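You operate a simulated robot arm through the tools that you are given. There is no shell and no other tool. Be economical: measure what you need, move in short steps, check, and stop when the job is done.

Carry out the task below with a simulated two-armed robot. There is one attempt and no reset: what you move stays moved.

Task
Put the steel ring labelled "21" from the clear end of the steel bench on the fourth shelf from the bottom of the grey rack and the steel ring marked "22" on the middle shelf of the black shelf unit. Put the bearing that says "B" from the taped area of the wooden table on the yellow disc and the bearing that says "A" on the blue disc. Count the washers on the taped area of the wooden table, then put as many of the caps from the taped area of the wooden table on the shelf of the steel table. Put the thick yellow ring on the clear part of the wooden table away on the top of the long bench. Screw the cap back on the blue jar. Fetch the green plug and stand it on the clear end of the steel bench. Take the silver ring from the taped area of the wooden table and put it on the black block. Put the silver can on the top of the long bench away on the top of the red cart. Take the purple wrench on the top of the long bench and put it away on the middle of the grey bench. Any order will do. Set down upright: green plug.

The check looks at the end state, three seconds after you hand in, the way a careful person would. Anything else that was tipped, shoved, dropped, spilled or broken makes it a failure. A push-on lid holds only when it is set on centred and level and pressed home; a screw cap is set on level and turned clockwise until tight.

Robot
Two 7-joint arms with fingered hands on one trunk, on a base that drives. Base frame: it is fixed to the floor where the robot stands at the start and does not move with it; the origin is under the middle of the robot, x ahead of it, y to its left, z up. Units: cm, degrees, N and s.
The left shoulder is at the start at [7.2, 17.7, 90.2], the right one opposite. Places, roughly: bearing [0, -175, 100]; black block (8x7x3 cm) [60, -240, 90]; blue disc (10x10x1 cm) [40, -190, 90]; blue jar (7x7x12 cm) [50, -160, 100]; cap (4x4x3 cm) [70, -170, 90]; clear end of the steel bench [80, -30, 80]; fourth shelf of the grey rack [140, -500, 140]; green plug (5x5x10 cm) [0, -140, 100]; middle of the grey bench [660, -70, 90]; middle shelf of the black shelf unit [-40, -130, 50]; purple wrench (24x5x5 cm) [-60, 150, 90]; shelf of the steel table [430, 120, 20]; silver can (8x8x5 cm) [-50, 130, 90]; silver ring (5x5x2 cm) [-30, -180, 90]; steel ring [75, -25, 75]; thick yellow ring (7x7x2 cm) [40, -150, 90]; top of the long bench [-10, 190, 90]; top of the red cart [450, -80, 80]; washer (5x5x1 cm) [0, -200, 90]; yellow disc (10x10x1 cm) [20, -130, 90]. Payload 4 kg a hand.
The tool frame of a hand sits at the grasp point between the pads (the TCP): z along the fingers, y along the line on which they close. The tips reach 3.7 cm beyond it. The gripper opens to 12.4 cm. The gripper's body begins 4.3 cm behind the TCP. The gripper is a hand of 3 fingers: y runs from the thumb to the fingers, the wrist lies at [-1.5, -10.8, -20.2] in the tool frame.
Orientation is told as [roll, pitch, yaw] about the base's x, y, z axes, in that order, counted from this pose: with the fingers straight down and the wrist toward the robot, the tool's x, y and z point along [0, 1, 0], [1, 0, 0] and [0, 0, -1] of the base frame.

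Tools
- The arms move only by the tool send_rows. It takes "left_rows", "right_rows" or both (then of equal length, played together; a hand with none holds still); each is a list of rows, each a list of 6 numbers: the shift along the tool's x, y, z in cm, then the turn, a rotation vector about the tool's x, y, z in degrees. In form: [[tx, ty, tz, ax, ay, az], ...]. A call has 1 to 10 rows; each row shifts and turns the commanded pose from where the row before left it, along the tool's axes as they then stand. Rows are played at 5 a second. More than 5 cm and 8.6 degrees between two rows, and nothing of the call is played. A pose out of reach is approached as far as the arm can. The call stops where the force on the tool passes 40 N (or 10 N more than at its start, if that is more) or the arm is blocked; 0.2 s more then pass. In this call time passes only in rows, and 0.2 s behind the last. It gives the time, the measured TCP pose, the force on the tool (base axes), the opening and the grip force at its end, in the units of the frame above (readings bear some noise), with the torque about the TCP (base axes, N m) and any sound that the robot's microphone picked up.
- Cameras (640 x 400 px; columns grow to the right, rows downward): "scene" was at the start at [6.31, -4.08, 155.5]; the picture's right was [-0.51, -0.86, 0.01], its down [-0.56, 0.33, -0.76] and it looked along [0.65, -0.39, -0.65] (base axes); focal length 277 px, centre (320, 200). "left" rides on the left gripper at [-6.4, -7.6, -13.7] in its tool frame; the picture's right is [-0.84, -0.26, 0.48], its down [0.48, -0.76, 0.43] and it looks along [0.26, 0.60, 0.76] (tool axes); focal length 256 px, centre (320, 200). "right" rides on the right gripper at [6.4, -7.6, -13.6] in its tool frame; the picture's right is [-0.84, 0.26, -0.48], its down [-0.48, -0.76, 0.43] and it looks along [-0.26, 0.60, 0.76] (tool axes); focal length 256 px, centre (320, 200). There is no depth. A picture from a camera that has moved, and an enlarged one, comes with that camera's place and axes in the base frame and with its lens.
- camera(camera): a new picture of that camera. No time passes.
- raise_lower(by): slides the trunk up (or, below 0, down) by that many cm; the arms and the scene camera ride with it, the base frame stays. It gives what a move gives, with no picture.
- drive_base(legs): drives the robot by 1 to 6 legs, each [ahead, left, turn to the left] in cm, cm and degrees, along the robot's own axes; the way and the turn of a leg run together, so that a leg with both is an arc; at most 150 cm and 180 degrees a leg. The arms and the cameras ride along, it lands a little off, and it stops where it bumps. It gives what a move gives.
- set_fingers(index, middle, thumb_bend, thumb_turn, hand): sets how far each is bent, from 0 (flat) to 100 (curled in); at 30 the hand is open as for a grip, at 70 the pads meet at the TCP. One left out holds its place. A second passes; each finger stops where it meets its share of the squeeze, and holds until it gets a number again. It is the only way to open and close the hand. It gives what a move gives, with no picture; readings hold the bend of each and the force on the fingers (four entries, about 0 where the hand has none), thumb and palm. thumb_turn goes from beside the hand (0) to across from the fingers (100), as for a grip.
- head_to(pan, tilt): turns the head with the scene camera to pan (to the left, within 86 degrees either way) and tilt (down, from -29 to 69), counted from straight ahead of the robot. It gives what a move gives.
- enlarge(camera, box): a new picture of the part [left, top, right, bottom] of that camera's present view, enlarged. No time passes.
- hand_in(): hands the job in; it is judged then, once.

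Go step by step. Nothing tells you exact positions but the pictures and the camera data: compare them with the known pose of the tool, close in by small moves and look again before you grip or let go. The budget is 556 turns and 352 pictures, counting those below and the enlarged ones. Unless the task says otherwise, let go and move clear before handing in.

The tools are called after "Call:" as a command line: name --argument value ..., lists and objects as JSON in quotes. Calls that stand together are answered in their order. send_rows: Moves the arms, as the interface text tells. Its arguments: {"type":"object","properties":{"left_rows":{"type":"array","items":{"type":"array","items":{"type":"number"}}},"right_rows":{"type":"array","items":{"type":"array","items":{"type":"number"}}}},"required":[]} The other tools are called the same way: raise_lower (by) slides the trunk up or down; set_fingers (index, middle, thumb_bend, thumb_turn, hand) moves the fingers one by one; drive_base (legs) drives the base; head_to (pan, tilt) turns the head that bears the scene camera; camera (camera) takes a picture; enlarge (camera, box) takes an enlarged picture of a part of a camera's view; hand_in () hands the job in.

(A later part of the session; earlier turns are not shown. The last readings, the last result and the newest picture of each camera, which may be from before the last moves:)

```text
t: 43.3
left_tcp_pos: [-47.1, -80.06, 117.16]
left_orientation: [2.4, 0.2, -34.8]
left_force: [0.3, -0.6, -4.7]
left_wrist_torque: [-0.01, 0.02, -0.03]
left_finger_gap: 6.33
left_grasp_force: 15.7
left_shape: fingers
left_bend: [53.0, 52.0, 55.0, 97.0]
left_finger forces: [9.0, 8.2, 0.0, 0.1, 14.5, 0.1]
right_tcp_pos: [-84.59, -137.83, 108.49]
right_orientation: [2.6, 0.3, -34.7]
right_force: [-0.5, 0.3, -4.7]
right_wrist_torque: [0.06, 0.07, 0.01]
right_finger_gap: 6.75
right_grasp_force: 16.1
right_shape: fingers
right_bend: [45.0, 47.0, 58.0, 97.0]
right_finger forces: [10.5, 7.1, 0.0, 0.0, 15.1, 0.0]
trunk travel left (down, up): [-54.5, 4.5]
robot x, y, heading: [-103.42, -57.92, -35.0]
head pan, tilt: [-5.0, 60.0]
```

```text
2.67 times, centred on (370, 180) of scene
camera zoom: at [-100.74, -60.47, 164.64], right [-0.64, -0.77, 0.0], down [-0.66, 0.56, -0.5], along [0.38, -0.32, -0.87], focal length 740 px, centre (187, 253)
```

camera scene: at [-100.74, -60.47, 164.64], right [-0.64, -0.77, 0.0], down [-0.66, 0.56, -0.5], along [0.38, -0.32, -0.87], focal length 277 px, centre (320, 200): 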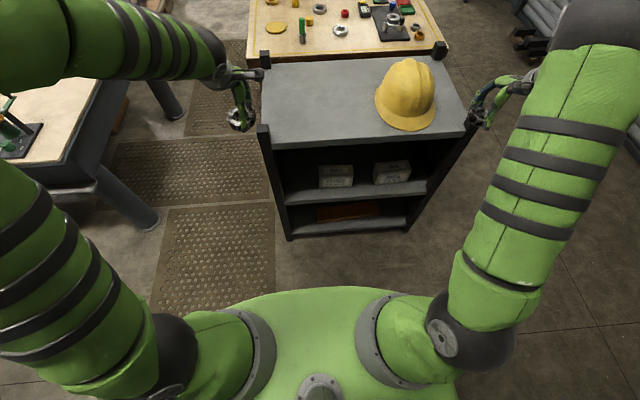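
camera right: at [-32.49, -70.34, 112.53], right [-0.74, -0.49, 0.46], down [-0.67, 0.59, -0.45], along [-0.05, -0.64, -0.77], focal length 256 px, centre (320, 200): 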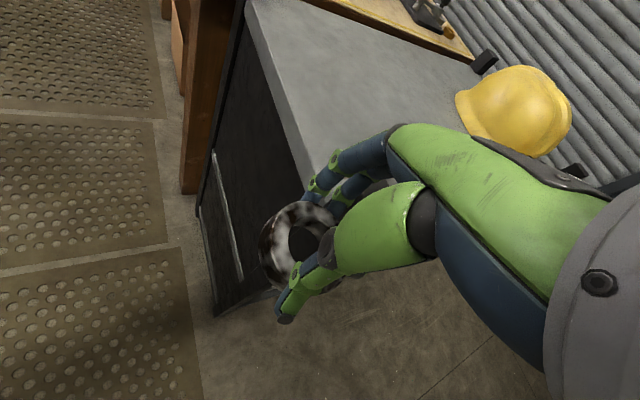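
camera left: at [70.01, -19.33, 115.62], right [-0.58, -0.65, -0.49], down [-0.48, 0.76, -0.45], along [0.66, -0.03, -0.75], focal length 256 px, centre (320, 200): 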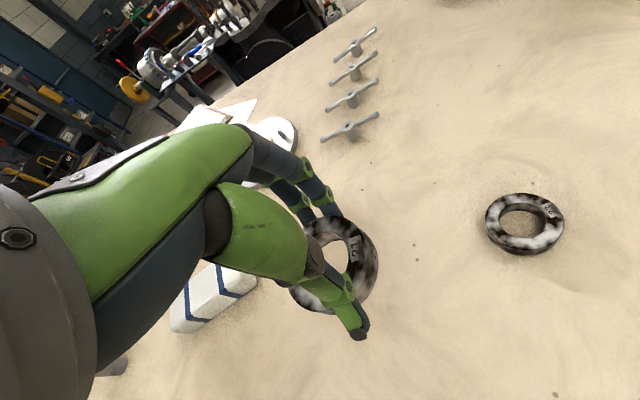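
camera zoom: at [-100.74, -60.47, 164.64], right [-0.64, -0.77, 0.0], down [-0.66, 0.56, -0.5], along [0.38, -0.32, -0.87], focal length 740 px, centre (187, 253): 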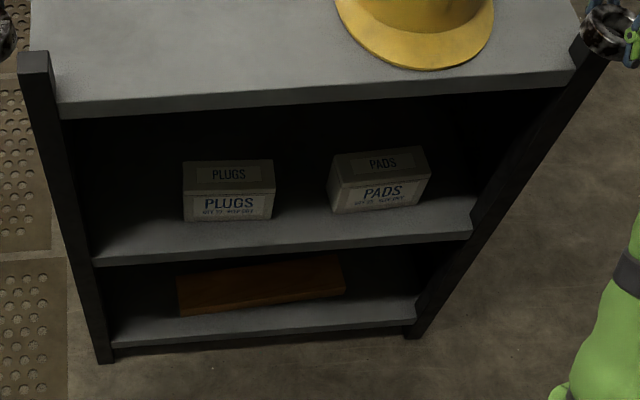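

Shelf top is about z 51, opening to z≈87; free spot left of the PLUGS box at about (-41,-100). I retract the right hand a bit, lower the trunk 40 and shift the base left.

Call:
send_rows --right_rows '[[0, -4, 0, 0, 0, 0], [3, -3, 0, 0, 0, 0], [4, 0, 0, 0, 0, 0], [4, 0, 0, 0, 0, 0]]'

Call:
raise_lower --by -40

Call:
drive_base --legs '[[0, 15, 0]]'

Call:
camera --camera "right"

Call:
camera --camera "scene"

```text
t: 44.3
left_tcp_pos: [-47.07, -80.06, 117.22]
left_orientation: [2.4, 0.3, -34.8]
left_force: [-0.1, 1.1, -4.0]
left_wrist_torque: [-0.03, -0.03, 0.02]
left_finger_gap: 6.32
left_grasp_force: 15.7
left_shape: fingers
left_bend: [53.0, 53.0, 55.0, 97.0]
left_finger forces: [8.8, 8.0, 0.0, 0.0, 14.3, 0.0]
right_tcp_pos: [-83.99, -124.53, 109.11]
right_orientation: [2.5, 0.1, -34.9]
right_force: [0.0, 0.5, -3.9]
right_wrist_torque: [0.02, 0.06, -0.01]
right_finger_gap: 6.77
right_grasp_force: 16.6
right_shape: fingers
right_bend: [45.0, 47.0, 58.0, 97.0]
right_finger forces: [10.6, 6.6, 0.0, 0.0, 14.8, 0.1]
trunk travel left (down, up): [-54.5, 4.5]
robot x, y, heading: [-102.94, -57.83, -35.2]
head pan, tilt: [-5.0, 60.0]
```

```text
t: 48.2
left_tcp_pos: [-47.0, -80.04, 77.18]
left_orientation: [2.4, 0.1, -34.7]
left_force: [-0.6, 0.6, -3.8]
left_wrist_torque: [-0.01, 0.02, -0.03]
left_finger_gap: 6.31
left_grasp_force: 15.6
left_shape: fingers
left_bend: [53.0, 53.0, 55.0, 97.0]
left_finger forces: [8.8, 7.9, 0.1, 0.1, 14.1, 0.0]
right_tcp_pos: [-83.89, -124.75, 68.96]
right_orientation: [2.6, 0.1, -34.9]
right_force: [1.0, -0.8, -3.4]
right_wrist_torque: [0.01, 0.07, -0.04]
right_finger_gap: 6.75
right_grasp_force: 15.5
right_shape: fingers
right_bend: [45.0, 47.0, 58.0, 97.0]
right_finger forces: [10.4, 6.7, 0.0, 0.0, 14.6, 0.1]
trunk travel left (down, up): [-14.5, 44.5]
robot x, y, heading: [-103.52, -58.11, -35.0]
head pan, tilt: [-5.0, 60.0]
```

```text
t: 49.5
left_tcp_pos: [-38.59, -67.87, 77.13]
left_orientation: [2.4, 0.3, -34.9]
left_force: [-0.2, -0.3, -4.0]
left_wrist_torque: [0.01, 0.01, 0.02]
left_finger_gap: 6.34
left_grasp_force: 15.6
left_shape: fingers
left_bend: [53.0, 53.0, 55.0, 97.0]
left_finger forces: [8.9, 7.9, 0.0, 0.1, 14.1, 0.0]
right_tcp_pos: [-75.5, -112.62, 69.01]
right_orientation: [2.6, 0.2, -34.8]
right_force: [-0.2, -0.4, -2.9]
right_wrist_torque: [-0.03, 0.06, 0.02]
right_finger_gap: 6.75
right_grasp_force: 15.3
right_shape: fingers
right_bend: [45.0, 47.0, 58.0, 97.0]
right_finger forces: [10.2, 6.7, 0.0, 0.0, 14.6, 0.1]
trunk travel left (down, up): [-14.5, 44.5]
robot x, y, heading: [-94.83, -46.18, -34.8]
head pan, tilt: [-5.0, 60.0]
```

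```text
324 pictures are left
camera right: at [-78.38, -103.54, 82.93], right [-0.28, -0.85, 0.44], down [-0.89, 0.05, -0.45], along [0.36, -0.52, -0.77], focal length 256 px, centre (320, 200)
```

right: 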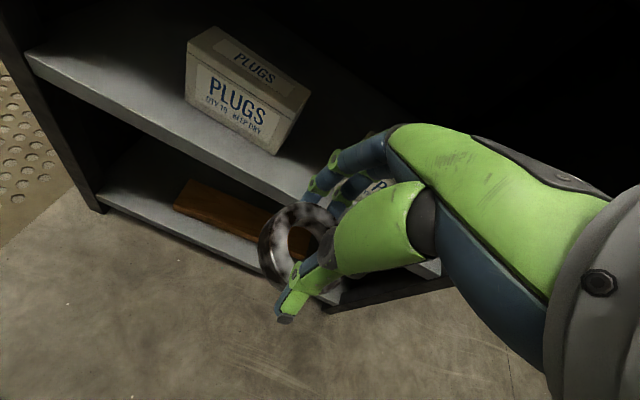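

```text
323 pictures are left
camera scene: at [-92.31, -48.38, 124.64], right [-0.64, -0.77, 0.0], down [-0.66, 0.56, -0.5], along [0.38, -0.32, -0.87], focal length 277 px, centre (320, 200)
```

scene: 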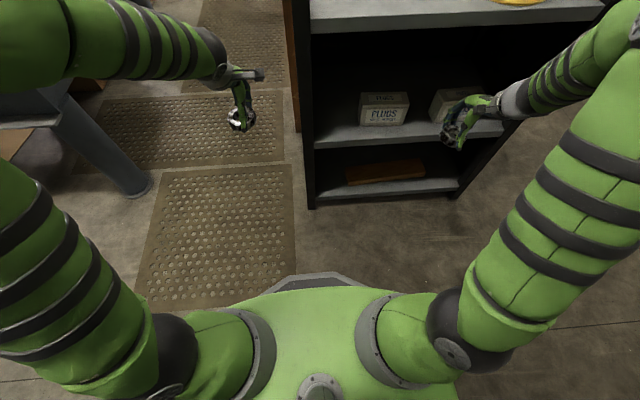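

The view is clear. I level the roll, sweep the right hand left outside the face, then forward over the spot left of the PLUGS box.

Call:
send_rows --right_rows '[[4.5, 0, 0, 0, -2.6, 0], [5, 0, 0, 0, 0, 0], [5, 0, 0, 0, 0, 0], [5, 0, 0, 0, 0, 0], [5, 0, 0, 0, 0, 0], [5, 0, 0, 0, 0, 0]]'

Call:
camera --camera "right"

```text
t: 50.9
left_tcp_pos: [-38.52, -68.05, 77.26]
left_orientation: [2.4, 0.1, -34.8]
left_force: [-0.4, -0.5, -3.7]
left_wrist_torque: [-0.02, 0.03, -0.01]
left_finger_gap: 6.28
left_grasp_force: 15.2
left_shape: fingers
left_bend: [53.0, 53.0, 55.0, 97.0]
left_finger forces: [8.7, 7.9, 0.1, 0.0, 14.0, 0.0]
right_tcp_pos: [-58.72, -88.39, 69.29]
right_orientation: [0.2, 0.1, -34.7]
right_force: [0.9, 0.0, -4.0]
right_wrist_torque: [0.02, 0.02, -0.01]
right_finger_gap: 6.73
right_grasp_force: 15.3
right_shape: fingers
right_bend: [45.0, 47.0, 58.0, 97.0]
right_finger forces: [10.0, 6.4, 0.1, 0.1, 14.0, 0.0]
trunk travel left (down, up): [-14.5, 44.5]
robot x, y, heading: [-94.82, -45.9, -34.9]
head pan, tilt: [-5.0, 60.0]
```

```text
322 pictures are left
camera right: at [-61.28, -78.85, 82.96], right [-0.27, -0.83, 0.48], down [-0.9, 0.04, -0.43], along [0.34, -0.55, -0.76], focal length 256 px, centre (320, 200)
```

right: 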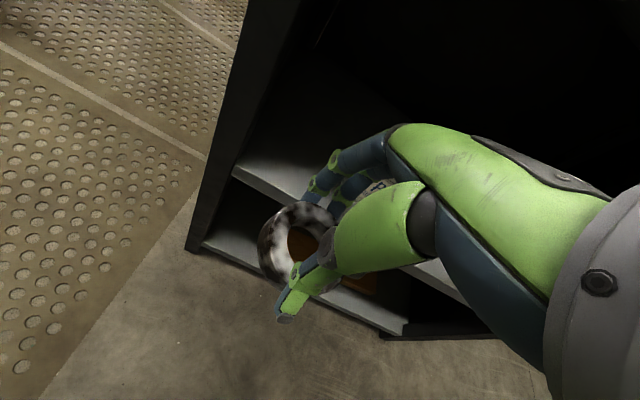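

The hand is outside the opening, in line with the free spot. Move forward 21.5 cm at this height.

Call:
send_rows --right_rows '[[0, 4, 0, 0, 0, 0], [0, 4, 0, 0, 0, 0], [0, 4, 0, 0, 0, 0], [0, 4, 0, 0, 0, 0], [0, 3.5, 0, 0, 0, 0], [0, 2, 0, 0, 0, 0]]'

Call:
camera --camera "right"

Call:
camera --camera "scene"

```text
t: 52.3
left_tcp_pos: [-39.23, -67.74, 77.44]
left_orientation: [2.4, -0.2, -34.9]
left_force: [-0.2, -0.3, -3.8]
left_wrist_torque: [-0.03, -0.03, 0.01]
left_finger_gap: 6.29
left_grasp_force: 15.5
left_shape: fingers
left_bend: [53.0, 53.0, 55.0, 97.0]
left_finger forces: [9.0, 8.1, 0.0, 0.0, 14.1, 0.1]
right_tcp_pos: [-42.09, -100.02, 69.08]
right_orientation: [0.1, 0.5, -35.0]
right_force: [-0.1, 0.2, -4.0]
right_wrist_torque: [0.01, 0.03, -0.02]
right_finger_gap: 6.69
right_grasp_force: 15.9
right_shape: fingers
right_bend: [45.0, 47.0, 58.0, 97.0]
right_finger forces: [10.6, 6.6, 0.1, 0.1, 14.5, 0.0]
trunk travel left (down, up): [-14.5, 44.5]
robot x, y, heading: [-95.11, -46.11, -35.2]
head pan, tilt: [-5.0, 60.0]
```

```text
321 pictures are left
camera right: at [-44.37, -90.54, 82.83], right [-0.27, -0.84, 0.48], down [-0.9, 0.04, -0.43], along [0.34, -0.55, -0.77], focal length 256 px, centre (320, 200)
```

right: 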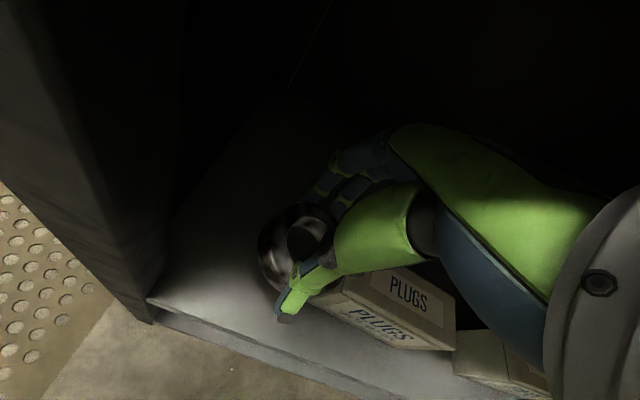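

```text
320 pictures are left
camera scene: at [-93.06, -47.82, 124.61], right [-0.64, -0.77, 0.0], down [-0.66, 0.56, -0.5], along [0.39, -0.32, -0.86], focal length 277 px, centre (320, 200)
```

scene: 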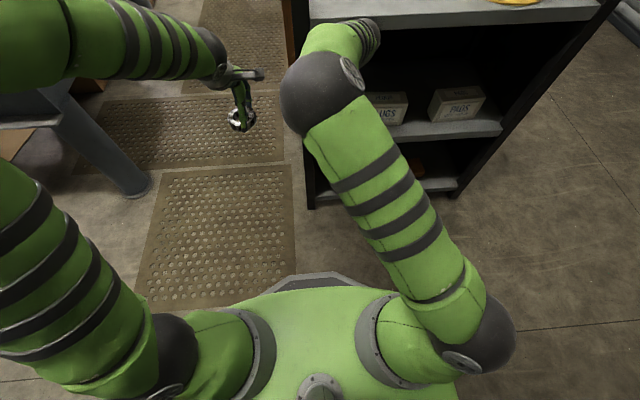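

Positioned inside. I go 1.5 cm deeper and descend toward the shelf.

Call:
send_rows --right_rows '[[0, 1.5, 2, 0, 0, 0], [0, 0, 4, 0, 0, 0], [0, 0, 3, 0, 0, 0], [0, 0, 2, 0, 0, 0]]'

Call:
camera --camera "right"

```text
t: 53.3
left_tcp_pos: [-38.57, -68.05, 77.2]
left_orientation: [2.4, 0.3, -34.9]
left_force: [-0.5, -0.2, -4.2]
left_wrist_torque: [-0.03, 0.01, -0.02]
left_finger_gap: 6.28
left_grasp_force: 15.6
left_shape: fingers
left_bend: [53.0, 53.0, 55.0, 97.0]
left_finger forces: [8.8, 7.9, 0.0, 0.1, 14.2, 0.0]
right_tcp_pos: [-39.64, -101.58, 58.1]
right_orientation: [0.0, 0.3, -34.8]
right_force: [-0.2, -0.9, -3.7]
right_wrist_torque: [0.0, 0.06, 0.0]
right_finger_gap: 6.66
right_grasp_force: 15.4
right_shape: fingers
right_bend: [45.0, 47.0, 58.0, 97.0]
right_finger forces: [10.2, 6.5, 0.0, 0.1, 13.8, 0.1]
trunk travel left (down, up): [-14.5, 44.5]
robot x, y, heading: [-94.64, -45.95, -35.0]
head pan, tilt: [-5.0, 60.0]
```

```text
319 pictures are left
camera right: at [-42.25, -91.93, 71.8], right [-0.27, -0.84, 0.48], down [-0.9, 0.04, -0.43], along [0.34, -0.55, -0.76], focal length 256 px, centre (320, 200)
```

right: 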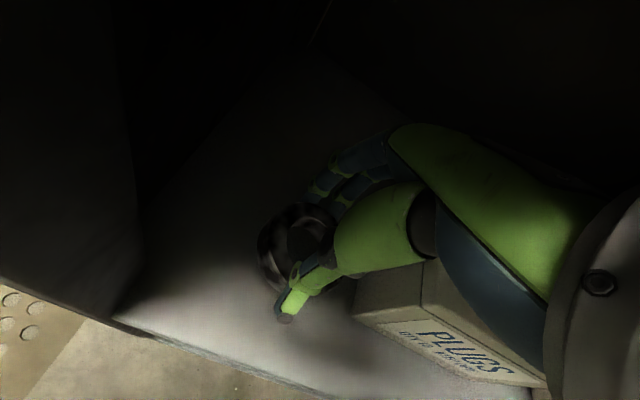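

Close to the box laterally, so I shift 1.3 cm away and descend in small steps with force watch.

Call:
send_rows --right_rows '[[1.3, 0, 0, 0, 0, 0], [0, 0, 1, 0, 0, 0], [0, 0, 0.7, 0, 0, 0], [0, 0, 0.5, 0, 0, 0]]'

```text
t: 54.3
left_tcp_pos: [-38.6, -68.08, 77.2]
left_orientation: [2.4, 0.3, -34.7]
left_force: [0.9, 0.3, -5.3]
left_wrist_torque: [-0.03, 0.04, -0.03]
left_finger_gap: 6.26
left_grasp_force: 15.7
left_shape: fingers
left_bend: [53.0, 53.0, 55.0, 97.0]
left_finger forces: [8.8, 8.0, 0.1, 0.0, 14.1, 0.1]
right_tcp_pos: [-39.08, -100.55, 55.94]
right_orientation: [0.0, 0.2, -34.8]
right_force: [-0.1, 0.9, -4.4]
right_wrist_torque: [0.02, 0.02, 0.01]
right_finger_gap: 6.67
right_grasp_force: 15.1
right_shape: fingers
right_bend: [45.0, 47.0, 58.0, 97.0]
right_finger forces: [10.0, 6.4, 0.0, 0.1, 13.8, 0.0]
trunk travel left (down, up): [-14.5, 44.5]
robot x, y, heading: [-95.05, -45.79, -34.9]
head pan, tilt: [-5.0, 60.0]
```

Call:
send_rows --right_rows '[[0, 0, 0.4, 0, 0, 0], [0, 0, 0.3, 0, 0, 0]]'

Call:
camera --camera "right"

```text
t: 54.9
left_tcp_pos: [-38.57, -67.96, 77.13]
left_orientation: [2.4, 0.2, -34.7]
left_force: [0.4, -0.9, -4.0]
left_wrist_torque: [0.02, 0.02, -0.04]
left_finger_gap: 6.28
left_grasp_force: 15.8
left_shape: fingers
left_bend: [53.0, 53.0, 55.0, 97.0]
left_finger forces: [8.9, 8.1, 0.0, 0.0, 14.1, 0.0]
right_tcp_pos: [-39.12, -100.39, 55.13]
right_orientation: [0.1, 0.3, -34.9]
right_force: [-0.5, -0.5, -4.4]
right_wrist_torque: [0.01, 0.04, -0.01]
right_finger_gap: 6.69
right_grasp_force: 15.1
right_shape: fingers
right_bend: [45.0, 47.0, 58.0, 97.0]
right_finger forces: [9.9, 6.4, 0.0, 0.0, 13.7, 0.1]
trunk travel left (down, up): [-14.5, 44.5]
robot x, y, heading: [-95.05, -45.69, -35.0]
head pan, tilt: [-5.0, 60.0]
```

```text
318 pictures are left
camera right: at [-41.58, -90.79, 68.92], right [-0.27, -0.84, 0.48], down [-0.9, 0.04, -0.43], along [0.34, -0.55, -0.76], focal length 256 px, centre (320, 200)
```

right: 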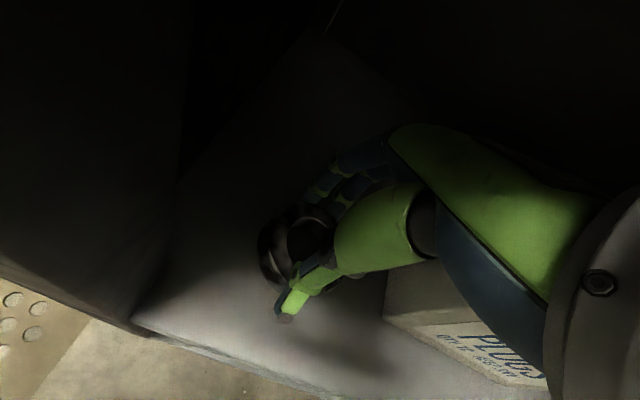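

No contact yet; continue down in small steps.

Call:
send_rows --right_rows '[[0, 0, 0.4, 0, 0, 0], [0, 0, 0.4, 0, 0, 0], [0, 0, 0.3, 0, 0, 0]]'

```text
t: 55.7
left_tcp_pos: [-38.6, -67.91, 77.42]
left_orientation: [2.4, 0.1, -34.8]
left_force: [0.3, -0.2, -4.1]
left_wrist_torque: [-0.06, 0.01, -0.04]
left_finger_gap: 6.29
left_grasp_force: 15.9
left_shape: fingers
left_bend: [53.0, 53.0, 55.0, 97.0]
left_finger forces: [8.9, 8.0, 0.0, 0.0, 14.0, 0.0]
right_tcp_pos: [-38.97, -100.32, 54.43]
right_orientation: [0.2, -0.1, -34.9]
right_force: [-1.3, 3.7, 16.7]
right_wrist_torque: [0.2, 0.18, 0.06]
right_finger_gap: 6.7
right_grasp_force: 21.0
right_shape: fingers
right_bend: [46.0, 47.0, 58.0, 96.0]
right_finger forces: [9.3, 7.3, 0.0, 0.0, 25.1, 0.1]
trunk travel left (down, up): [-14.5, 44.5]
robot x, y, heading: [-94.72, -46.09, -35.0]
head pan, tilt: [-5.0, 60.0]
```

Contact with the shelf (20 N). Open the hand, then lift out.

Call:
send_rows --right_rows '[[0, 0, -0.3, 0, 0, 0]]'

Call:
set_fingers --hand "right" --index 32 --middle 32 --thumb_bend 32

Call:
send_rows --right_rows '[[0, 0, -2, 0, 0, 0], [0, 0, -3, 0, 0, 0], [0, 0, -4, 0, 0, 0], [0, 0, -3, 0, 0, 0], [0, -4, 0, 0, 0, 0], [0, -4, 0, 0, 0, 0]]'

Call:
camera --camera "right"

```text
t: 56.1
left_tcp_pos: [-38.56, -67.93, 77.09]
left_orientation: [2.3, 0.1, -34.8]
left_force: [-0.5, -0.2, -3.7]
left_wrist_torque: [-0.05, 0.04, 0.01]
left_finger_gap: 6.26
left_grasp_force: 15.2
left_shape: fingers
left_bend: [53.0, 53.0, 55.0, 97.0]
left_finger forces: [8.9, 7.9, 0.0, 0.1, 14.1, 0.0]
right_tcp_pos: [-38.9, -100.35, 54.48]
right_orientation: [-0.1, 0.1, -34.8]
right_force: [4.5, -1.0, 10.6]
right_wrist_torque: [0.04, -0.09, 0.0]
right_finger_gap: 6.66
right_grasp_force: 19.3
right_shape: fingers
right_bend: [45.0, 47.0, 58.0, 96.0]
right_finger forces: [11.7, 7.9, 0.0, 0.0, 18.7, 0.0]
trunk travel left (down, up): [-14.5, 44.5]
robot x, y, heading: [-94.96, -45.86, -34.6]
head pan, tilt: [-5.0, 60.0]
```

```text
t: 57.1
left_tcp_pos: [-38.61, -67.99, 77.19]
left_orientation: [2.4, 0.2, -34.7]
left_force: [0.0, 0.3, -3.7]
left_wrist_torque: [-0.02, 0.04, 0.01]
left_finger_gap: 6.29
left_grasp_force: 15.3
left_shape: fingers
left_bend: [53.0, 53.0, 55.0, 97.0]
left_finger forces: [8.9, 8.0, 0.0, 0.0, 14.2, 0.0]
right_tcp_pos: [-39.04, -100.41, 54.38]
right_orientation: [-0.1, 0.2, -34.8]
right_force: [-0.2, 0.2, 0.0]
right_wrist_torque: [0.01, 0.0, -0.03]
right_finger_gap: 11.71
right_grasp_force: 0.0
right_shape: fingers
right_bend: [32.0, 32.0, 32.0, 97.0]
right_finger forces: [0.1, 0.0, 0.0, 0.0, 0.1, 0.0]
trunk travel left (down, up): [-14.5, 44.5]
robot x, y, heading: [-94.63, -46.04, -35.1]
head pan, tilt: [-5.0, 60.0]
```

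```text
t: 58.5
left_tcp_pos: [-38.53, -67.99, 77.13]
left_orientation: [2.4, 0.1, -34.9]
left_force: [-0.7, -0.2, -3.7]
left_wrist_torque: [0.0, 0.04, 0.0]
left_finger_gap: 6.28
left_grasp_force: 15.2
left_shape: fingers
left_bend: [53.0, 53.0, 55.0, 97.0]
left_finger forces: [8.7, 7.8, 0.0, 0.0, 13.8, 0.0]
right_tcp_pos: [-45.7, -95.92, 66.53]
right_orientation: [0.0, 0.1, -34.8]
right_force: [-0.4, 0.2, 0.0]
right_wrist_torque: [0.0, 0.02, -0.02]
right_finger_gap: 11.76
right_grasp_force: 0.0
right_shape: fingers
right_bend: [32.0, 32.0, 32.0, 98.0]
right_finger forces: [0.1, 0.1, 0.0, 0.0, 0.1, 0.0]
trunk travel left (down, up): [-14.5, 44.5]
robot x, y, heading: [-95.03, -45.65, -35.1]
head pan, tilt: [-5.0, 60.0]
```

```text
317 pictures are left
camera right: at [-48.21, -86.24, 80.22], right [-0.27, -0.84, 0.48], down [-0.9, 0.04, -0.43], along [0.34, -0.55, -0.76], focal length 256 px, centre (320, 200)
```

right: 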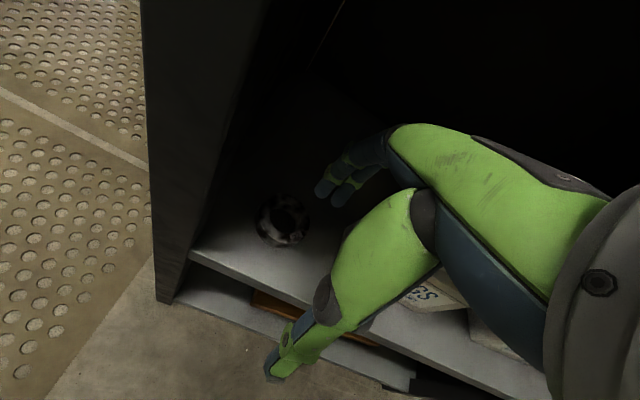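

Ring 22 lies flat on the middle shelf. I withdraw, raise the trunk, and look along the corridor behind the table (between it and the shutter), which should lead to the grey rack.

Call:
send_rows --right_rows '[[0, -5, 0, 0, 0, 0], [0, -5, 0, 0, 0, 0], [0, -5, 0, 0, 0, 0], [-4, -2, 0, 0, 0, 0]]'

Call:
raise_lower --by 40

Call:
drive_base --legs '[[0, -75, 0], [0, -75, 0]]'

Call:
head_to --pan 0 --tilt 20

Call:
camera --camera "scene"

```text
t: 59.5
left_tcp_pos: [-38.57, -68.06, 77.17]
left_orientation: [2.5, 0.2, -34.8]
left_force: [-0.6, 0.4, -3.3]
left_wrist_torque: [-0.02, 0.03, 0.0]
left_finger_gap: 6.27
left_grasp_force: 15.0
left_shape: fingers
left_bend: [53.0, 53.0, 55.0, 97.0]
left_finger forces: [8.5, 7.9, 0.0, 0.0, 13.6, 0.1]
right_tcp_pos: [-62.07, -89.34, 66.53]
right_orientation: [0.0, 0.1, -34.8]
right_force: [-0.2, 0.2, 0.5]
right_wrist_torque: [-0.03, 0.02, 0.02]
right_finger_gap: 11.76
right_grasp_force: 0.0
right_shape: fingers
right_bend: [32.0, 32.0, 32.0, 98.0]
right_finger forces: [0.1, 0.0, 0.0, 0.1, 0.0, 0.0]
trunk travel left (down, up): [-14.5, 44.5]
robot x, y, heading: [-95.03, -45.61, -34.7]
head pan, tilt: [-5.0, 60.0]
```

```text
t: 63.4
left_tcp_pos: [-38.56, -67.89, 117.11]
left_orientation: [2.3, 0.1, -34.8]
left_force: [-0.9, 0.3, -4.3]
left_wrist_torque: [0.01, 0.03, 0.0]
left_finger_gap: 6.24
left_grasp_force: 14.5
left_shape: fingers
left_bend: [53.0, 53.0, 55.0, 97.0]
left_finger forces: [8.6, 7.7, 0.0, 0.0, 13.5, 0.0]
right_tcp_pos: [-62.02, -89.63, 106.53]
right_orientation: [0.0, 0.2, -34.9]
right_force: [0.8, -0.5, 0.9]
right_wrist_torque: [0.0, 0.0, -0.02]
right_finger_gap: 11.72
right_grasp_force: 0.1
right_shape: fingers
right_bend: [32.0, 32.0, 32.0, 98.0]
right_finger forces: [0.1, 0.0, 0.0, 0.0, 0.0, 0.1]
trunk travel left (down, up): [-54.5, 4.5]
robot x, y, heading: [-94.96, -46.06, -35.2]
head pan, tilt: [-5.0, 60.0]
```

```text
t: 71.1
left_tcp_pos: [-124.36, -190.32, 117.17]
left_orientation: [2.4, 0.2, -34.8]
left_force: [-0.6, -0.5, -3.8]
left_wrist_torque: [-0.03, 0.01, 0.01]
left_finger_gap: 6.28
left_grasp_force: 15.4
left_shape: fingers
left_bend: [53.0, 53.0, 55.0, 97.0]
left_finger forces: [8.6, 7.7, 0.0, 0.0, 13.5, 0.0]
right_tcp_pos: [-147.75, -211.97, 106.55]
right_orientation: [0.1, 0.2, -34.8]
right_force: [-0.4, -0.6, -0.3]
right_wrist_torque: [0.01, -0.03, 0.01]
right_finger_gap: 11.76
right_grasp_force: 0.1
right_shape: fingers
right_bend: [32.0, 32.0, 32.0, 98.0]
right_finger forces: [0.0, 0.0, 0.0, 0.1, 0.0, 0.0]
trunk travel left (down, up): [-54.5, 4.5]
robot x, y, heading: [-180.43, -168.47, -34.9]
head pan, tilt: [-5.0, 60.0]
```

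```text
t: 72.1
left_tcp_pos: [-124.43, -190.36, 117.22]
left_orientation: [2.4, 0.2, -34.9]
left_force: [0.5, 0.5, -3.6]
left_wrist_torque: [0.0, 0.0, 0.0]
left_finger_gap: 6.27
left_grasp_force: 14.9
left_shape: fingers
left_bend: [53.0, 53.0, 55.0, 97.0]
left_finger forces: [8.6, 7.7, 0.0, 0.0, 13.6, 0.0]
right_tcp_pos: [-147.74, -211.93, 106.54]
right_orientation: [-0.1, 0.3, -34.8]
right_force: [0.6, -0.1, 0.3]
right_wrist_torque: [0.02, 0.01, 0.01]
right_finger_gap: 11.76
right_grasp_force: 0.0
right_shape: fingers
right_bend: [32.0, 32.0, 32.0, 98.0]
right_finger forces: [0.1, 0.0, 0.0, 0.1, 0.0, 0.0]
trunk travel left (down, up): [-54.5, 4.5]
robot x, y, heading: [-180.37, -168.18, -35.0]
head pan, tilt: [0.0, 20.0]
```

```text
316 pictures are left
camera scene: at [-175.55, -171.78, 170.45], right [-0.57, -0.82, 0.0], down [-0.28, 0.2, -0.94], along [0.77, -0.54, -0.34], focal length 277 px, centre (320, 200)
```

scene: 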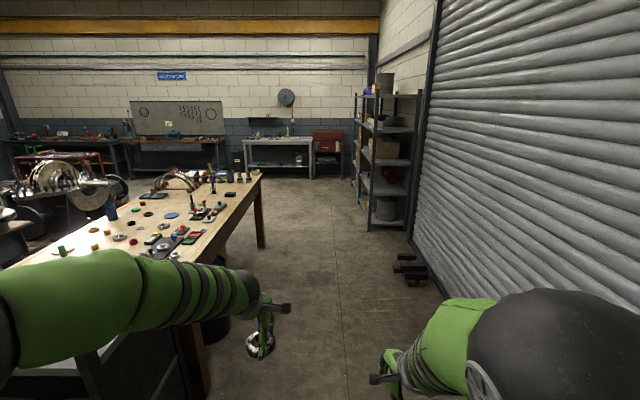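

The corridor is clear and the grey rack stands ahead right against the wall. I align (+3°) and drive 300 cm forward.

Call:
drive_base --legs '[[0, 0, 3], [150, 0, 0], [150, 0, 0]]'

Call:
head_to --pan -30 --tilt 20

Call:
camera --camera "scene"

```text
t: 87.1
left_tcp_pos: [131.2, -349.37, 117.12]
left_orientation: [2.5, 0.2, -33.0]
left_force: [-0.2, -0.3, -3.2]
left_wrist_torque: [-0.01, -0.02, 0.01]
left_finger_gap: 6.26
left_grasp_force: 14.6
left_shape: fingers
left_bend: [53.0, 53.0, 55.0, 97.0]
left_finger forces: [8.7, 7.6, 0.0, 0.1, 13.3, 0.1]
right_tcp_pos: [108.57, -371.57, 106.46]
right_orientation: [0.0, 0.2, -33.0]
right_force: [0.2, -0.8, 0.1]
right_wrist_torque: [0.01, 0.02, 0.01]
right_finger_gap: 11.76
right_grasp_force: 0.1
right_shape: fingers
right_bend: [32.0, 32.0, 32.0, 98.0]
right_finger forces: [0.1, 0.0, 0.1, 0.0, 0.0, 0.0]
trunk travel left (down, up): [-54.5, 4.5]
robot x, y, heading: [73.85, -329.05, -33.4]
head pan, tilt: [0.0, 20.0]
```

```text
t: 88.0
left_tcp_pos: [131.15, -349.4, 117.11]
left_orientation: [2.4, 0.1, -32.9]
left_force: [0.7, -0.5, -4.2]
left_wrist_torque: [-0.03, 0.01, 0.0]
left_finger_gap: 6.25
left_grasp_force: 15.0
left_shape: fingers
left_bend: [53.0, 53.0, 55.0, 97.0]
left_finger forces: [8.6, 7.7, 0.0, 0.1, 13.5, 0.1]
right_tcp_pos: [108.46, -371.52, 106.59]
right_orientation: [-0.1, 0.3, -33.0]
right_force: [0.0, -0.6, 0.2]
right_wrist_torque: [-0.04, 0.0, -0.03]
right_finger_gap: 11.76
right_grasp_force: 0.0
right_shape: fingers
right_bend: [32.0, 32.0, 32.0, 98.0]
right_finger forces: [0.0, 0.0, 0.0, 0.1, 0.0, 0.0]
trunk travel left (down, up): [-54.5, 4.5]
robot x, y, heading: [74.48, -329.07, -33.1]
head pan, tilt: [-30.0, 20.0]
```

```text
315 pictures are left
camera scene: at [75.86, -335.57, 170.46], right [-0.89, -0.45, 0.0], down [-0.15, 0.31, -0.94], along [0.42, -0.84, -0.34], focal length 277 px, centre (320, 200)
```

scene: 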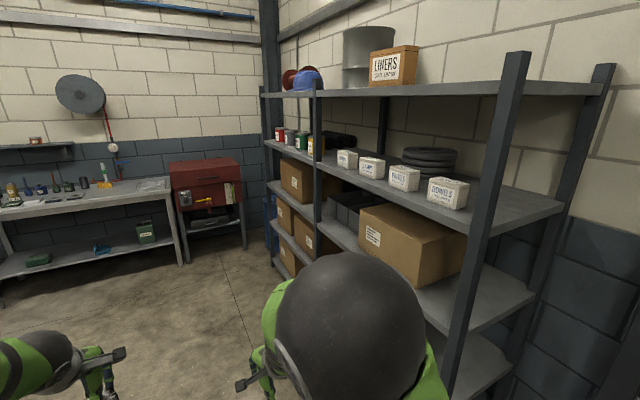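

The fourth shelf is the one with white boxes and tyres; its front is at about 77 cm to my right. I drive further along and turn to face it.

Call:
drive_base --legs '[[105, 0, 0], [0, 0, -89]]'

Call:
head_to --pan 0 --tilt 10

Call:
camera --camera "scene"

```text
t: 97.3
left_tcp_pos: [143.79, -444.31, 117.22]
left_orientation: [2.5, 0.1, -122.1]
left_force: [-1.1, -0.2, -4.3]
left_wrist_torque: [0.01, 0.02, 0.01]
left_finger_gap: 6.22
left_grasp_force: 15.0
left_shape: fingers
left_bend: [53.0, 53.0, 55.0, 97.0]
left_finger forces: [8.5, 7.4, 0.0, 0.0, 13.2, 0.0]
right_tcp_pos: [121.04, -422.02, 106.54]
right_orientation: [0.1, 0.2, -122.0]
right_force: [0.0, -0.3, 0.7]
right_wrist_torque: [-0.02, 0.0, 0.03]
right_finger_gap: 11.73
right_grasp_force: 0.1
right_shape: fingers
right_bend: [32.0, 32.0, 32.0, 98.0]
right_finger forces: [0.0, 0.1, 0.0, 0.0, 0.1, 0.0]
trunk travel left (down, up): [-54.5, 4.5]
robot x, y, heading: [162.94, -386.82, -122.4]
head pan, tilt: [-30.0, 20.0]
```

```text
t: 98.2
left_tcp_pos: [143.88, -444.31, 117.12]
left_orientation: [2.4, 0.2, -122.0]
left_force: [-0.8, -0.4, -4.4]
left_wrist_torque: [0.03, 0.05, -0.01]
left_finger_gap: 6.2
left_grasp_force: 14.9
left_shape: fingers
left_bend: [53.0, 53.0, 55.0, 97.0]
left_finger forces: [8.5, 7.6, 0.0, 0.0, 13.2, 0.0]
right_tcp_pos: [121.14, -422.0, 106.45]
right_orientation: [0.0, 0.2, -122.0]
right_force: [0.2, -0.6, 0.0]
right_wrist_torque: [0.05, -0.01, 0.0]
right_finger_gap: 11.74
right_grasp_force: 0.0
right_shape: fingers
right_bend: [32.0, 32.0, 32.0, 98.0]
right_finger forces: [0.0, 0.0, 0.0, 0.1, 0.1, 0.0]
trunk travel left (down, up): [-54.5, 4.5]
robot x, y, heading: [162.93, -387.44, -122.5]
head pan, tilt: [0.0, 10.0]
```

```text
314 pictures are left
camera scene: at [159.62, -392.34, 172.08], right [-0.85, 0.53, 0.0], down [0.09, 0.15, -0.98], along [-0.53, -0.83, -0.17], focal length 277 px, centre (320, 200)
```

scene: 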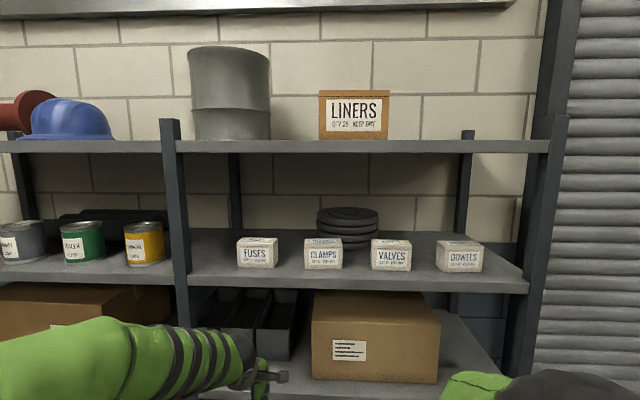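

The fourth shelf (z≈139) has a free gap between the post and the FUSES box. I raise the trunk fully, lift the left hand outside the rack, and tuck the right hand back.

Call:
raise_lower --by 4.4

Call:
send_rows --left_rows '[[0, -1, -4.5, 0, -2.4, 0], [2, -1, -4, 0, 0, 0], [3, -1, -3.8, 0, 0, 0], [3, -1, -3.8, 0, 0, 0], [3, -1, -3.8, 0, 0, 0], [3, -1, -3.8, 0, 0, 0], [0, 0, -4.5, 0, 0, 0], [0, 0, -4, 0, 0, 0]]' --right_rows '[[-2, -2, 0, 0, 0, 0], [-2, -2, 0, 0, 0, 0], [-2, -2, 0, 0, 0, 0], [-2, -2, 0, 0, 0, 0], [-2, -1, 0, 0, 0, 0], [-2, 0, 0, 0, 0, 0], [-2, 0, 0, 0, 0, 0], [0, 0, 0, 0, 0, 0]]'

Call:
camera --camera "scene"

```text
t: 99.1
left_tcp_pos: [143.75, -444.39, 121.63]
left_orientation: [2.4, 0.2, -122.0]
left_force: [-0.8, 1.0, -4.4]
left_wrist_torque: [0.02, 0.0, -0.01]
left_finger_gap: 6.21
left_grasp_force: 14.6
left_shape: fingers
left_bend: [53.0, 53.0, 55.0, 97.0]
left_finger forces: [8.6, 7.6, 0.1, 0.0, 13.2, 0.0]
right_tcp_pos: [121.13, -422.04, 110.79]
right_orientation: [0.0, 0.2, -122.0]
right_force: [-0.1, 0.0, -0.3]
right_wrist_torque: [-0.01, -0.05, 0.01]
right_finger_gap: 11.74
right_grasp_force: 0.2
right_shape: fingers
right_bend: [32.0, 32.0, 32.0, 98.0]
right_finger forces: [0.0, 0.1, 0.1, 0.0, 0.0, 0.0]
trunk travel left (down, up): [-58.9, 0.1]
robot x, y, heading: [163.19, -387.43, -122.1]
head pan, tilt: [0.0, 10.0]
```

```text
t: 100.9
left_tcp_pos: [158.76, -446.77, 153.73]
left_orientation: [0.0, 0.2, -122.0]
left_force: [-0.7, -0.2, -3.9]
left_wrist_torque: [-0.02, 0.03, 0.02]
left_finger_gap: 6.12
left_grasp_force: 13.7
left_shape: fingers
left_bend: [53.0, 53.0, 55.0, 97.0]
left_finger forces: [8.1, 7.4, 0.0, 0.1, 12.5, 0.1]
right_tcp_pos: [113.05, -408.15, 111.45]
right_orientation: [0.0, 0.2, -122.0]
right_force: [0.1, 0.0, 0.1]
right_wrist_torque: [-0.01, 0.02, -0.04]
right_finger_gap: 11.77
right_grasp_force: 0.0
right_shape: fingers
right_bend: [32.0, 32.0, 32.0, 98.0]
right_finger forces: [0.1, 0.1, 0.0, 0.0, 0.0, 0.0]
right hand out of reach, approached as far as the arm can: row 4, 5
trunk travel left (down, up): [-58.9, 0.1]
robot x, y, heading: [163.06, -387.12, -122.2]
head pan, tilt: [0.0, 10.0]
```

```text
313 pictures are left
camera scene: at [159.71, -392.37, 176.48], right [-0.85, 0.53, 0.0], down [0.09, 0.15, -0.98], along [-0.52, -0.83, -0.17], focal length 277 px, centre (320, 200)
```

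scene: 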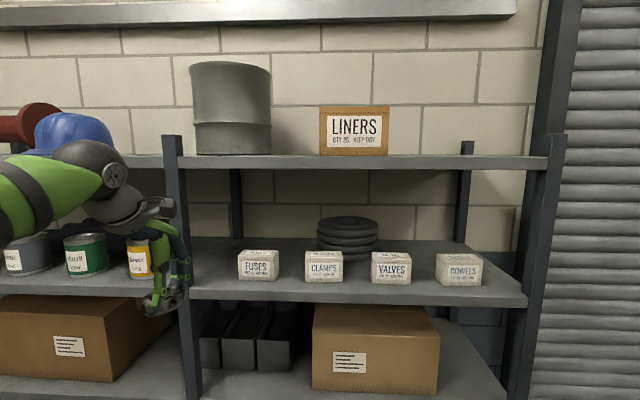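

The left hand lines up with the gap. Lower it to z≈147.5 and drive forward 20.

Call:
send_rows --left_rows '[[0, 0, 3, 0, 0, 0], [0, 0, 3, 0, 0, 0]]'

Call:
drive_base --legs '[[15, 0, 0]]'

Call:
camera --camera "scene"

Call:
camera --camera "left"

```text
t: 101.5
left_tcp_pos: [158.59, -446.78, 147.7]
left_orientation: [0.0, 0.3, -122.1]
left_force: [0.2, -0.3, -4.0]
left_wrist_torque: [-0.03, 0.02, 0.01]
left_finger_gap: 6.13
left_grasp_force: 13.6
left_shape: fingers
left_bend: [53.0, 53.0, 55.0, 97.0]
left_finger forces: [8.1, 7.3, 0.0, 0.0, 12.5, 0.0]
right_tcp_pos: [113.11, -408.17, 111.41]
right_orientation: [-0.1, 0.1, -122.1]
right_force: [0.1, -0.2, -0.3]
right_wrist_torque: [0.0, 0.01, 0.0]
right_finger_gap: 11.76
right_grasp_force: 0.1
right_shape: fingers
right_bend: [32.0, 32.0, 32.0, 98.0]
right_finger forces: [0.1, 0.0, 0.0, 0.1, 0.1, 0.1]
trunk travel left (down, up): [-58.9, 0.1]
robot x, y, heading: [163.04, -387.14, -122.0]
head pan, tilt: [0.0, 10.0]
```

```text
t: 102.9
left_tcp_pos: [150.56, -459.63, 147.79]
left_orientation: [0.0, 0.3, -122.1]
left_force: [-0.6, 0.3, -4.6]
left_wrist_torque: [0.03, 0.0, -0.02]
left_finger_gap: 6.09
left_grasp_force: 13.6
left_shape: fingers
left_bend: [53.0, 53.0, 55.0, 97.0]
left_finger forces: [8.2, 7.3, 0.1, 0.0, 12.4, 0.0]
right_tcp_pos: [105.12, -420.96, 111.38]
right_orientation: [0.0, 0.3, -121.9]
right_force: [-0.3, -0.8, -0.8]
right_wrist_torque: [0.01, 0.0, 0.01]
right_finger_gap: 11.74
right_grasp_force: 0.0
right_shape: fingers
right_bend: [32.0, 32.0, 32.0, 98.0]
right_finger forces: [0.1, 0.0, 0.0, 0.0, 0.0, 0.0]
trunk travel left (down, up): [-58.9, 0.1]
robot x, y, heading: [155.24, -399.66, -122.1]
head pan, tilt: [0.0, 10.0]
```

```text
312 pictures are left
camera scene: at [151.53, -405.23, 176.48], right [-0.85, 0.53, 0.0], down [0.09, 0.15, -0.98], along [-0.52, -0.83, -0.18], focal length 277 px, centre (320, 200)
```

scene: 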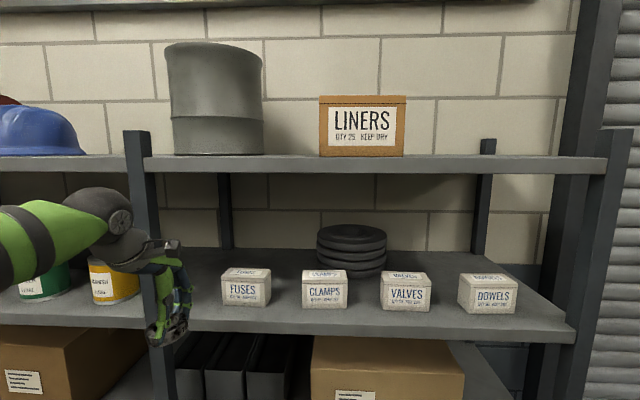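

```text
311 pictures are left
camera left: at [149.07, -449.83, 161.33], right [-0.57, 0.66, -0.48], down [0.81, 0.39, -0.43], along [-0.1, -0.64, -0.76], focal length 256 px, centre (320, 200)
```

left: 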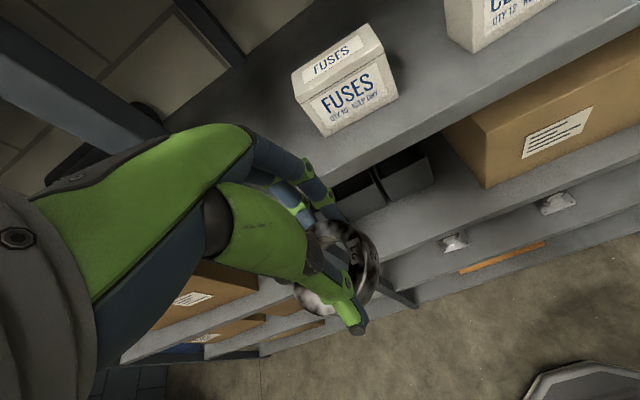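

The boxes sit ~10 cm behind the shelf edge, so a strip in front of the FUSES–CLAMPS gap is roomy enough. I shift the left hand 16 cm right, outside the shelf, and look.

Call:
send_rows --left_rows '[[-3, -2, 0, 0, 0, 0], [-4, 0, 0, 0, 0, 0], [-4, 0, 0, 0, 0, 0], [-4, 0, 0, 0, 0, 0], [-1, 0, 0, 0, 0, 0]]'

Call:
camera --camera "left"

Call:
camera --camera "scene"

```text
t: 104.1
left_tcp_pos: [138.19, -449.22, 147.88]
left_orientation: [0.1, 0.3, -122.0]
left_force: [0.8, -0.8, -4.4]
left_wrist_torque: [0.01, 0.02, 0.01]
left_finger_gap: 6.07
left_grasp_force: 14.2
left_shape: fingers
left_bend: [53.0, 53.0, 55.0, 97.0]
left_finger forces: [8.0, 7.2, 0.0, 0.0, 12.5, 0.0]
right_tcp_pos: [105.13, -420.89, 111.37]
right_orientation: [0.0, 0.2, -121.9]
right_force: [0.7, -0.1, -0.1]
right_wrist_torque: [0.03, -0.02, 0.01]
right_finger_gap: 11.75
right_grasp_force: 0.0
right_shape: fingers
right_bend: [32.0, 32.0, 32.0, 98.0]
right_finger forces: [0.0, 0.1, 0.0, 0.0, 0.1, 0.0]
trunk travel left (down, up): [-58.9, 0.1]
robot x, y, heading: [155.26, -399.65, -122.1]
head pan, tilt: [0.0, 10.0]
```

```text
310 pictures are left
camera left: at [136.7, -439.41, 161.39], right [-0.57, 0.66, -0.48], down [0.81, 0.39, -0.43], along [-0.1, -0.64, -0.76], focal length 256 px, centre (320, 200)
```

left: 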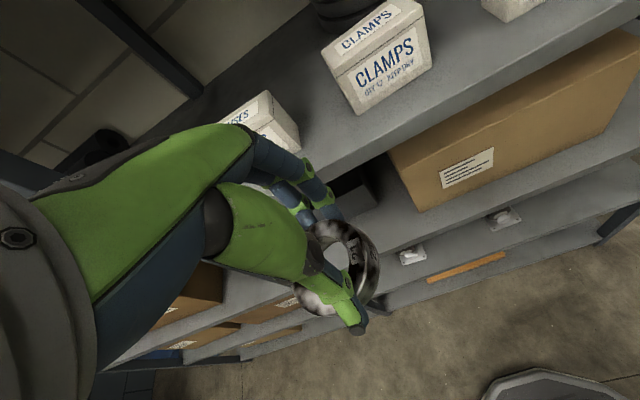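

```text
309 pictures are left
camera scene: at [151.69, -405.02, 176.49], right [-0.85, 0.53, 0.0], down [0.09, 0.15, -0.98], along [-0.52, -0.83, -0.17], focal length 277 px, centre (320, 200)
```

scene: 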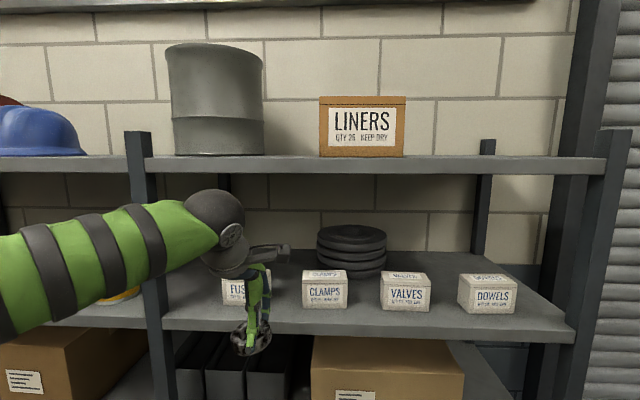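

The gap between FUSES and CLAMPS is about 9 cm wide centred e1≈352; I align there, then drive 9 cm closer to bring it within reach.

Call:
send_rows --left_rows '[[-2.9, -2, -0.5, 0, 0, 0]]'

Call:
drive_base --legs '[[10, 0, 0]]'

Call:
camera --camera "left"

```text
t: 104.5
left_tcp_pos: [136.84, -445.94, 148.29]
left_orientation: [0.2, 0.2, -121.8]
left_force: [-0.3, 0.6, -4.7]
left_wrist_torque: [-0.01, 0.01, -0.02]
left_finger_gap: 6.06
left_grasp_force: 13.7
left_shape: fingers
left_bend: [53.0, 53.0, 55.0, 97.0]
left_finger forces: [7.9, 7.3, 0.0, 0.0, 12.4, 0.0]
right_tcp_pos: [105.1, -420.84, 111.38]
right_orientation: [0.0, 0.2, -122.1]
right_force: [0.7, 0.2, -0.3]
right_wrist_torque: [-0.01, -0.01, 0.0]
right_finger_gap: 11.76
right_grasp_force: 0.1
right_shape: fingers
right_bend: [32.0, 32.0, 32.0, 98.0]
right_finger forces: [0.0, 0.0, 0.0, 0.0, 0.0, 0.1]
trunk travel left (down, up): [-58.9, 0.1]
robot x, y, heading: [155.14, -400.36, -122.4]
head pan, tilt: [0.0, 10.0]
```

```text
t: 105.6
left_tcp_pos: [131.37, -454.69, 148.36]
left_orientation: [0.0, 0.3, -121.8]
left_force: [-0.6, -0.1, -4.9]
left_wrist_torque: [0.06, 0.02, 0.02]
left_finger_gap: 6.07
left_grasp_force: 14.4
left_shape: fingers
left_bend: [53.0, 53.0, 55.0, 97.0]
left_finger forces: [8.1, 7.3, 0.0, 0.1, 12.1, 0.0]
right_tcp_pos: [99.72, -429.54, 111.36]
right_orientation: [0.1, 0.4, -121.9]
right_force: [0.1, -0.3, -0.7]
right_wrist_torque: [0.01, -0.03, 0.0]
right_finger_gap: 11.73
right_grasp_force: 0.1
right_shape: fingers
right_bend: [32.0, 32.0, 32.0, 98.0]
right_finger forces: [0.0, 0.1, 0.0, 0.0, 0.0, 0.0]
trunk travel left (down, up): [-58.9, 0.1]
robot x, y, heading: [149.65, -408.4, -121.9]
head pan, tilt: [0.0, 10.0]
```

```text
308 pictures are left
camera left: at [129.82, -444.88, 161.82], right [-0.57, 0.66, -0.48], down [0.81, 0.39, -0.43], along [-0.1, -0.64, -0.76], focal length 256 px, centre (320, 200)
```

left: 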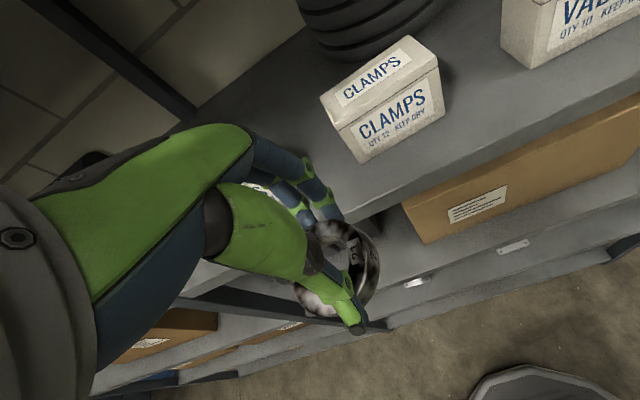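

Re-triangulating, the shelf surface is nearer z≈133 with its edge at e2≈-325 and boxes at -334. Move forward 13 cm at this height, then look.

Call:
send_rows --left_rows '[[0, 4, 0, 0, 0, 0], [0, 4, 0, 0, 0, 0], [0, 3, 0, 0, 0, 0], [0, 2, 0, 0, 0, 0]]'

Call:
camera --camera "left"

Call:
camera --camera "scene"

```text
t: 106.6
left_tcp_pos: [124.56, -465.57, 148.2]
left_orientation: [0.1, 0.3, -122.0]
left_force: [-0.7, -0.3, -3.8]
left_wrist_torque: [0.04, 0.0, 0.01]
left_finger_gap: 6.06
left_grasp_force: 14.1
left_shape: fingers
left_bend: [54.0, 53.0, 55.0, 97.0]
left_finger forces: [7.9, 7.2, 0.0, 0.1, 12.3, 0.1]
right_tcp_pos: [99.83, -429.36, 111.37]
right_orientation: [0.0, 0.1, -121.9]
right_force: [1.1, 0.5, 0.2]
right_wrist_torque: [-0.02, -0.02, 0.02]
right_finger_gap: 11.74
right_grasp_force: 0.1
right_shape: fingers
right_bend: [32.0, 32.0, 32.0, 98.0]
right_finger forces: [0.1, 0.0, 0.1, 0.0, 0.0, 0.1]
trunk travel left (down, up): [-58.9, 0.1]
robot x, y, heading: [150.04, -408.27, -122.0]
head pan, tilt: [0.0, 10.0]
```

```text
307 pictures are left
camera left: at [122.92, -455.8, 161.84], right [-0.57, 0.66, -0.48], down [0.81, 0.39, -0.43], along [-0.1, -0.64, -0.76], focal length 256 px, centre (320, 200)
```

left: 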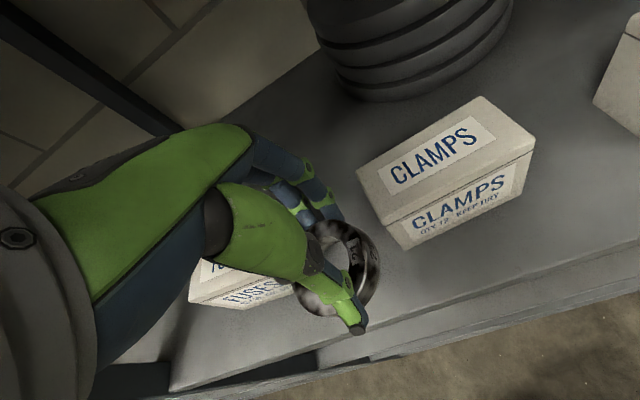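

```text
306 pictures are left
camera scene: at [146.27, -413.54, 176.48], right [-0.85, 0.53, 0.0], down [0.09, 0.15, -0.98], along [-0.52, -0.83, -0.17], focal length 277 px, centre (320, 200)
```

scene: 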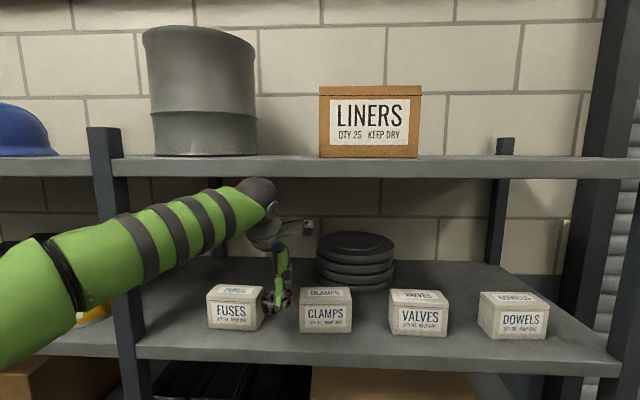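

Ring hovers right between FUSES and CLAMPS. Descend carefully.

Call:
send_rows --left_rows '[[0.4, 0, 3, 0, 0, 0], [0, 0, 3, 0, 0, 0], [0, 0, 1, 0, 0, 0]]'

Call:
camera --camera "left"

```text
t: 107.4
left_tcp_pos: [124.99, -465.8, 141.24]
left_orientation: [0.0, 0.2, -121.9]
left_force: [0.4, -0.3, -4.3]
left_wrist_torque: [0.01, 0.0, -0.01]
left_finger_gap: 6.02
left_grasp_force: 13.3
left_shape: fingers
left_bend: [54.0, 53.0, 55.0, 97.0]
left_finger forces: [8.0, 6.9, 0.0, 0.1, 12.0, 0.1]
right_tcp_pos: [99.9, -429.45, 111.31]
right_orientation: [0.0, 0.3, -121.9]
right_force: [0.2, 0.0, 0.3]
right_wrist_torque: [-0.01, 0.0, 0.0]
right_finger_gap: 11.76
right_grasp_force: 0.1
right_shape: fingers
right_bend: [32.0, 32.0, 32.0, 98.0]
right_finger forces: [0.0, 0.1, 0.1, 0.0, 0.0, 0.0]
trunk travel left (down, up): [-58.9, 0.1]
robot x, y, heading: [149.58, -408.26, -122.3]
head pan, tilt: [0.0, 10.0]
```

```text
305 pictures are left
camera left: at [123.39, -455.98, 154.85], right [-0.57, 0.66, -0.48], down [0.81, 0.39, -0.43], along [-0.1, -0.64, -0.76], focal length 256 px, centre (320, 200)
```

left: 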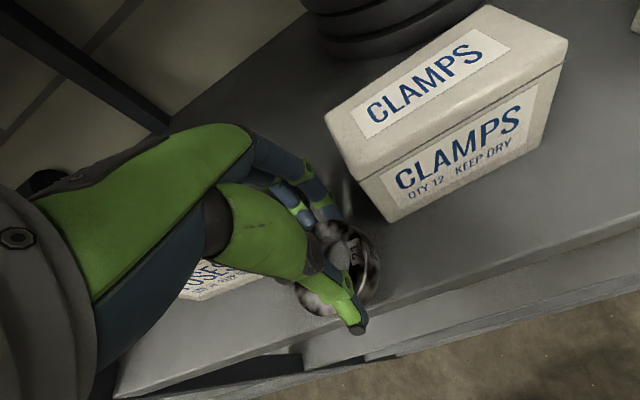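

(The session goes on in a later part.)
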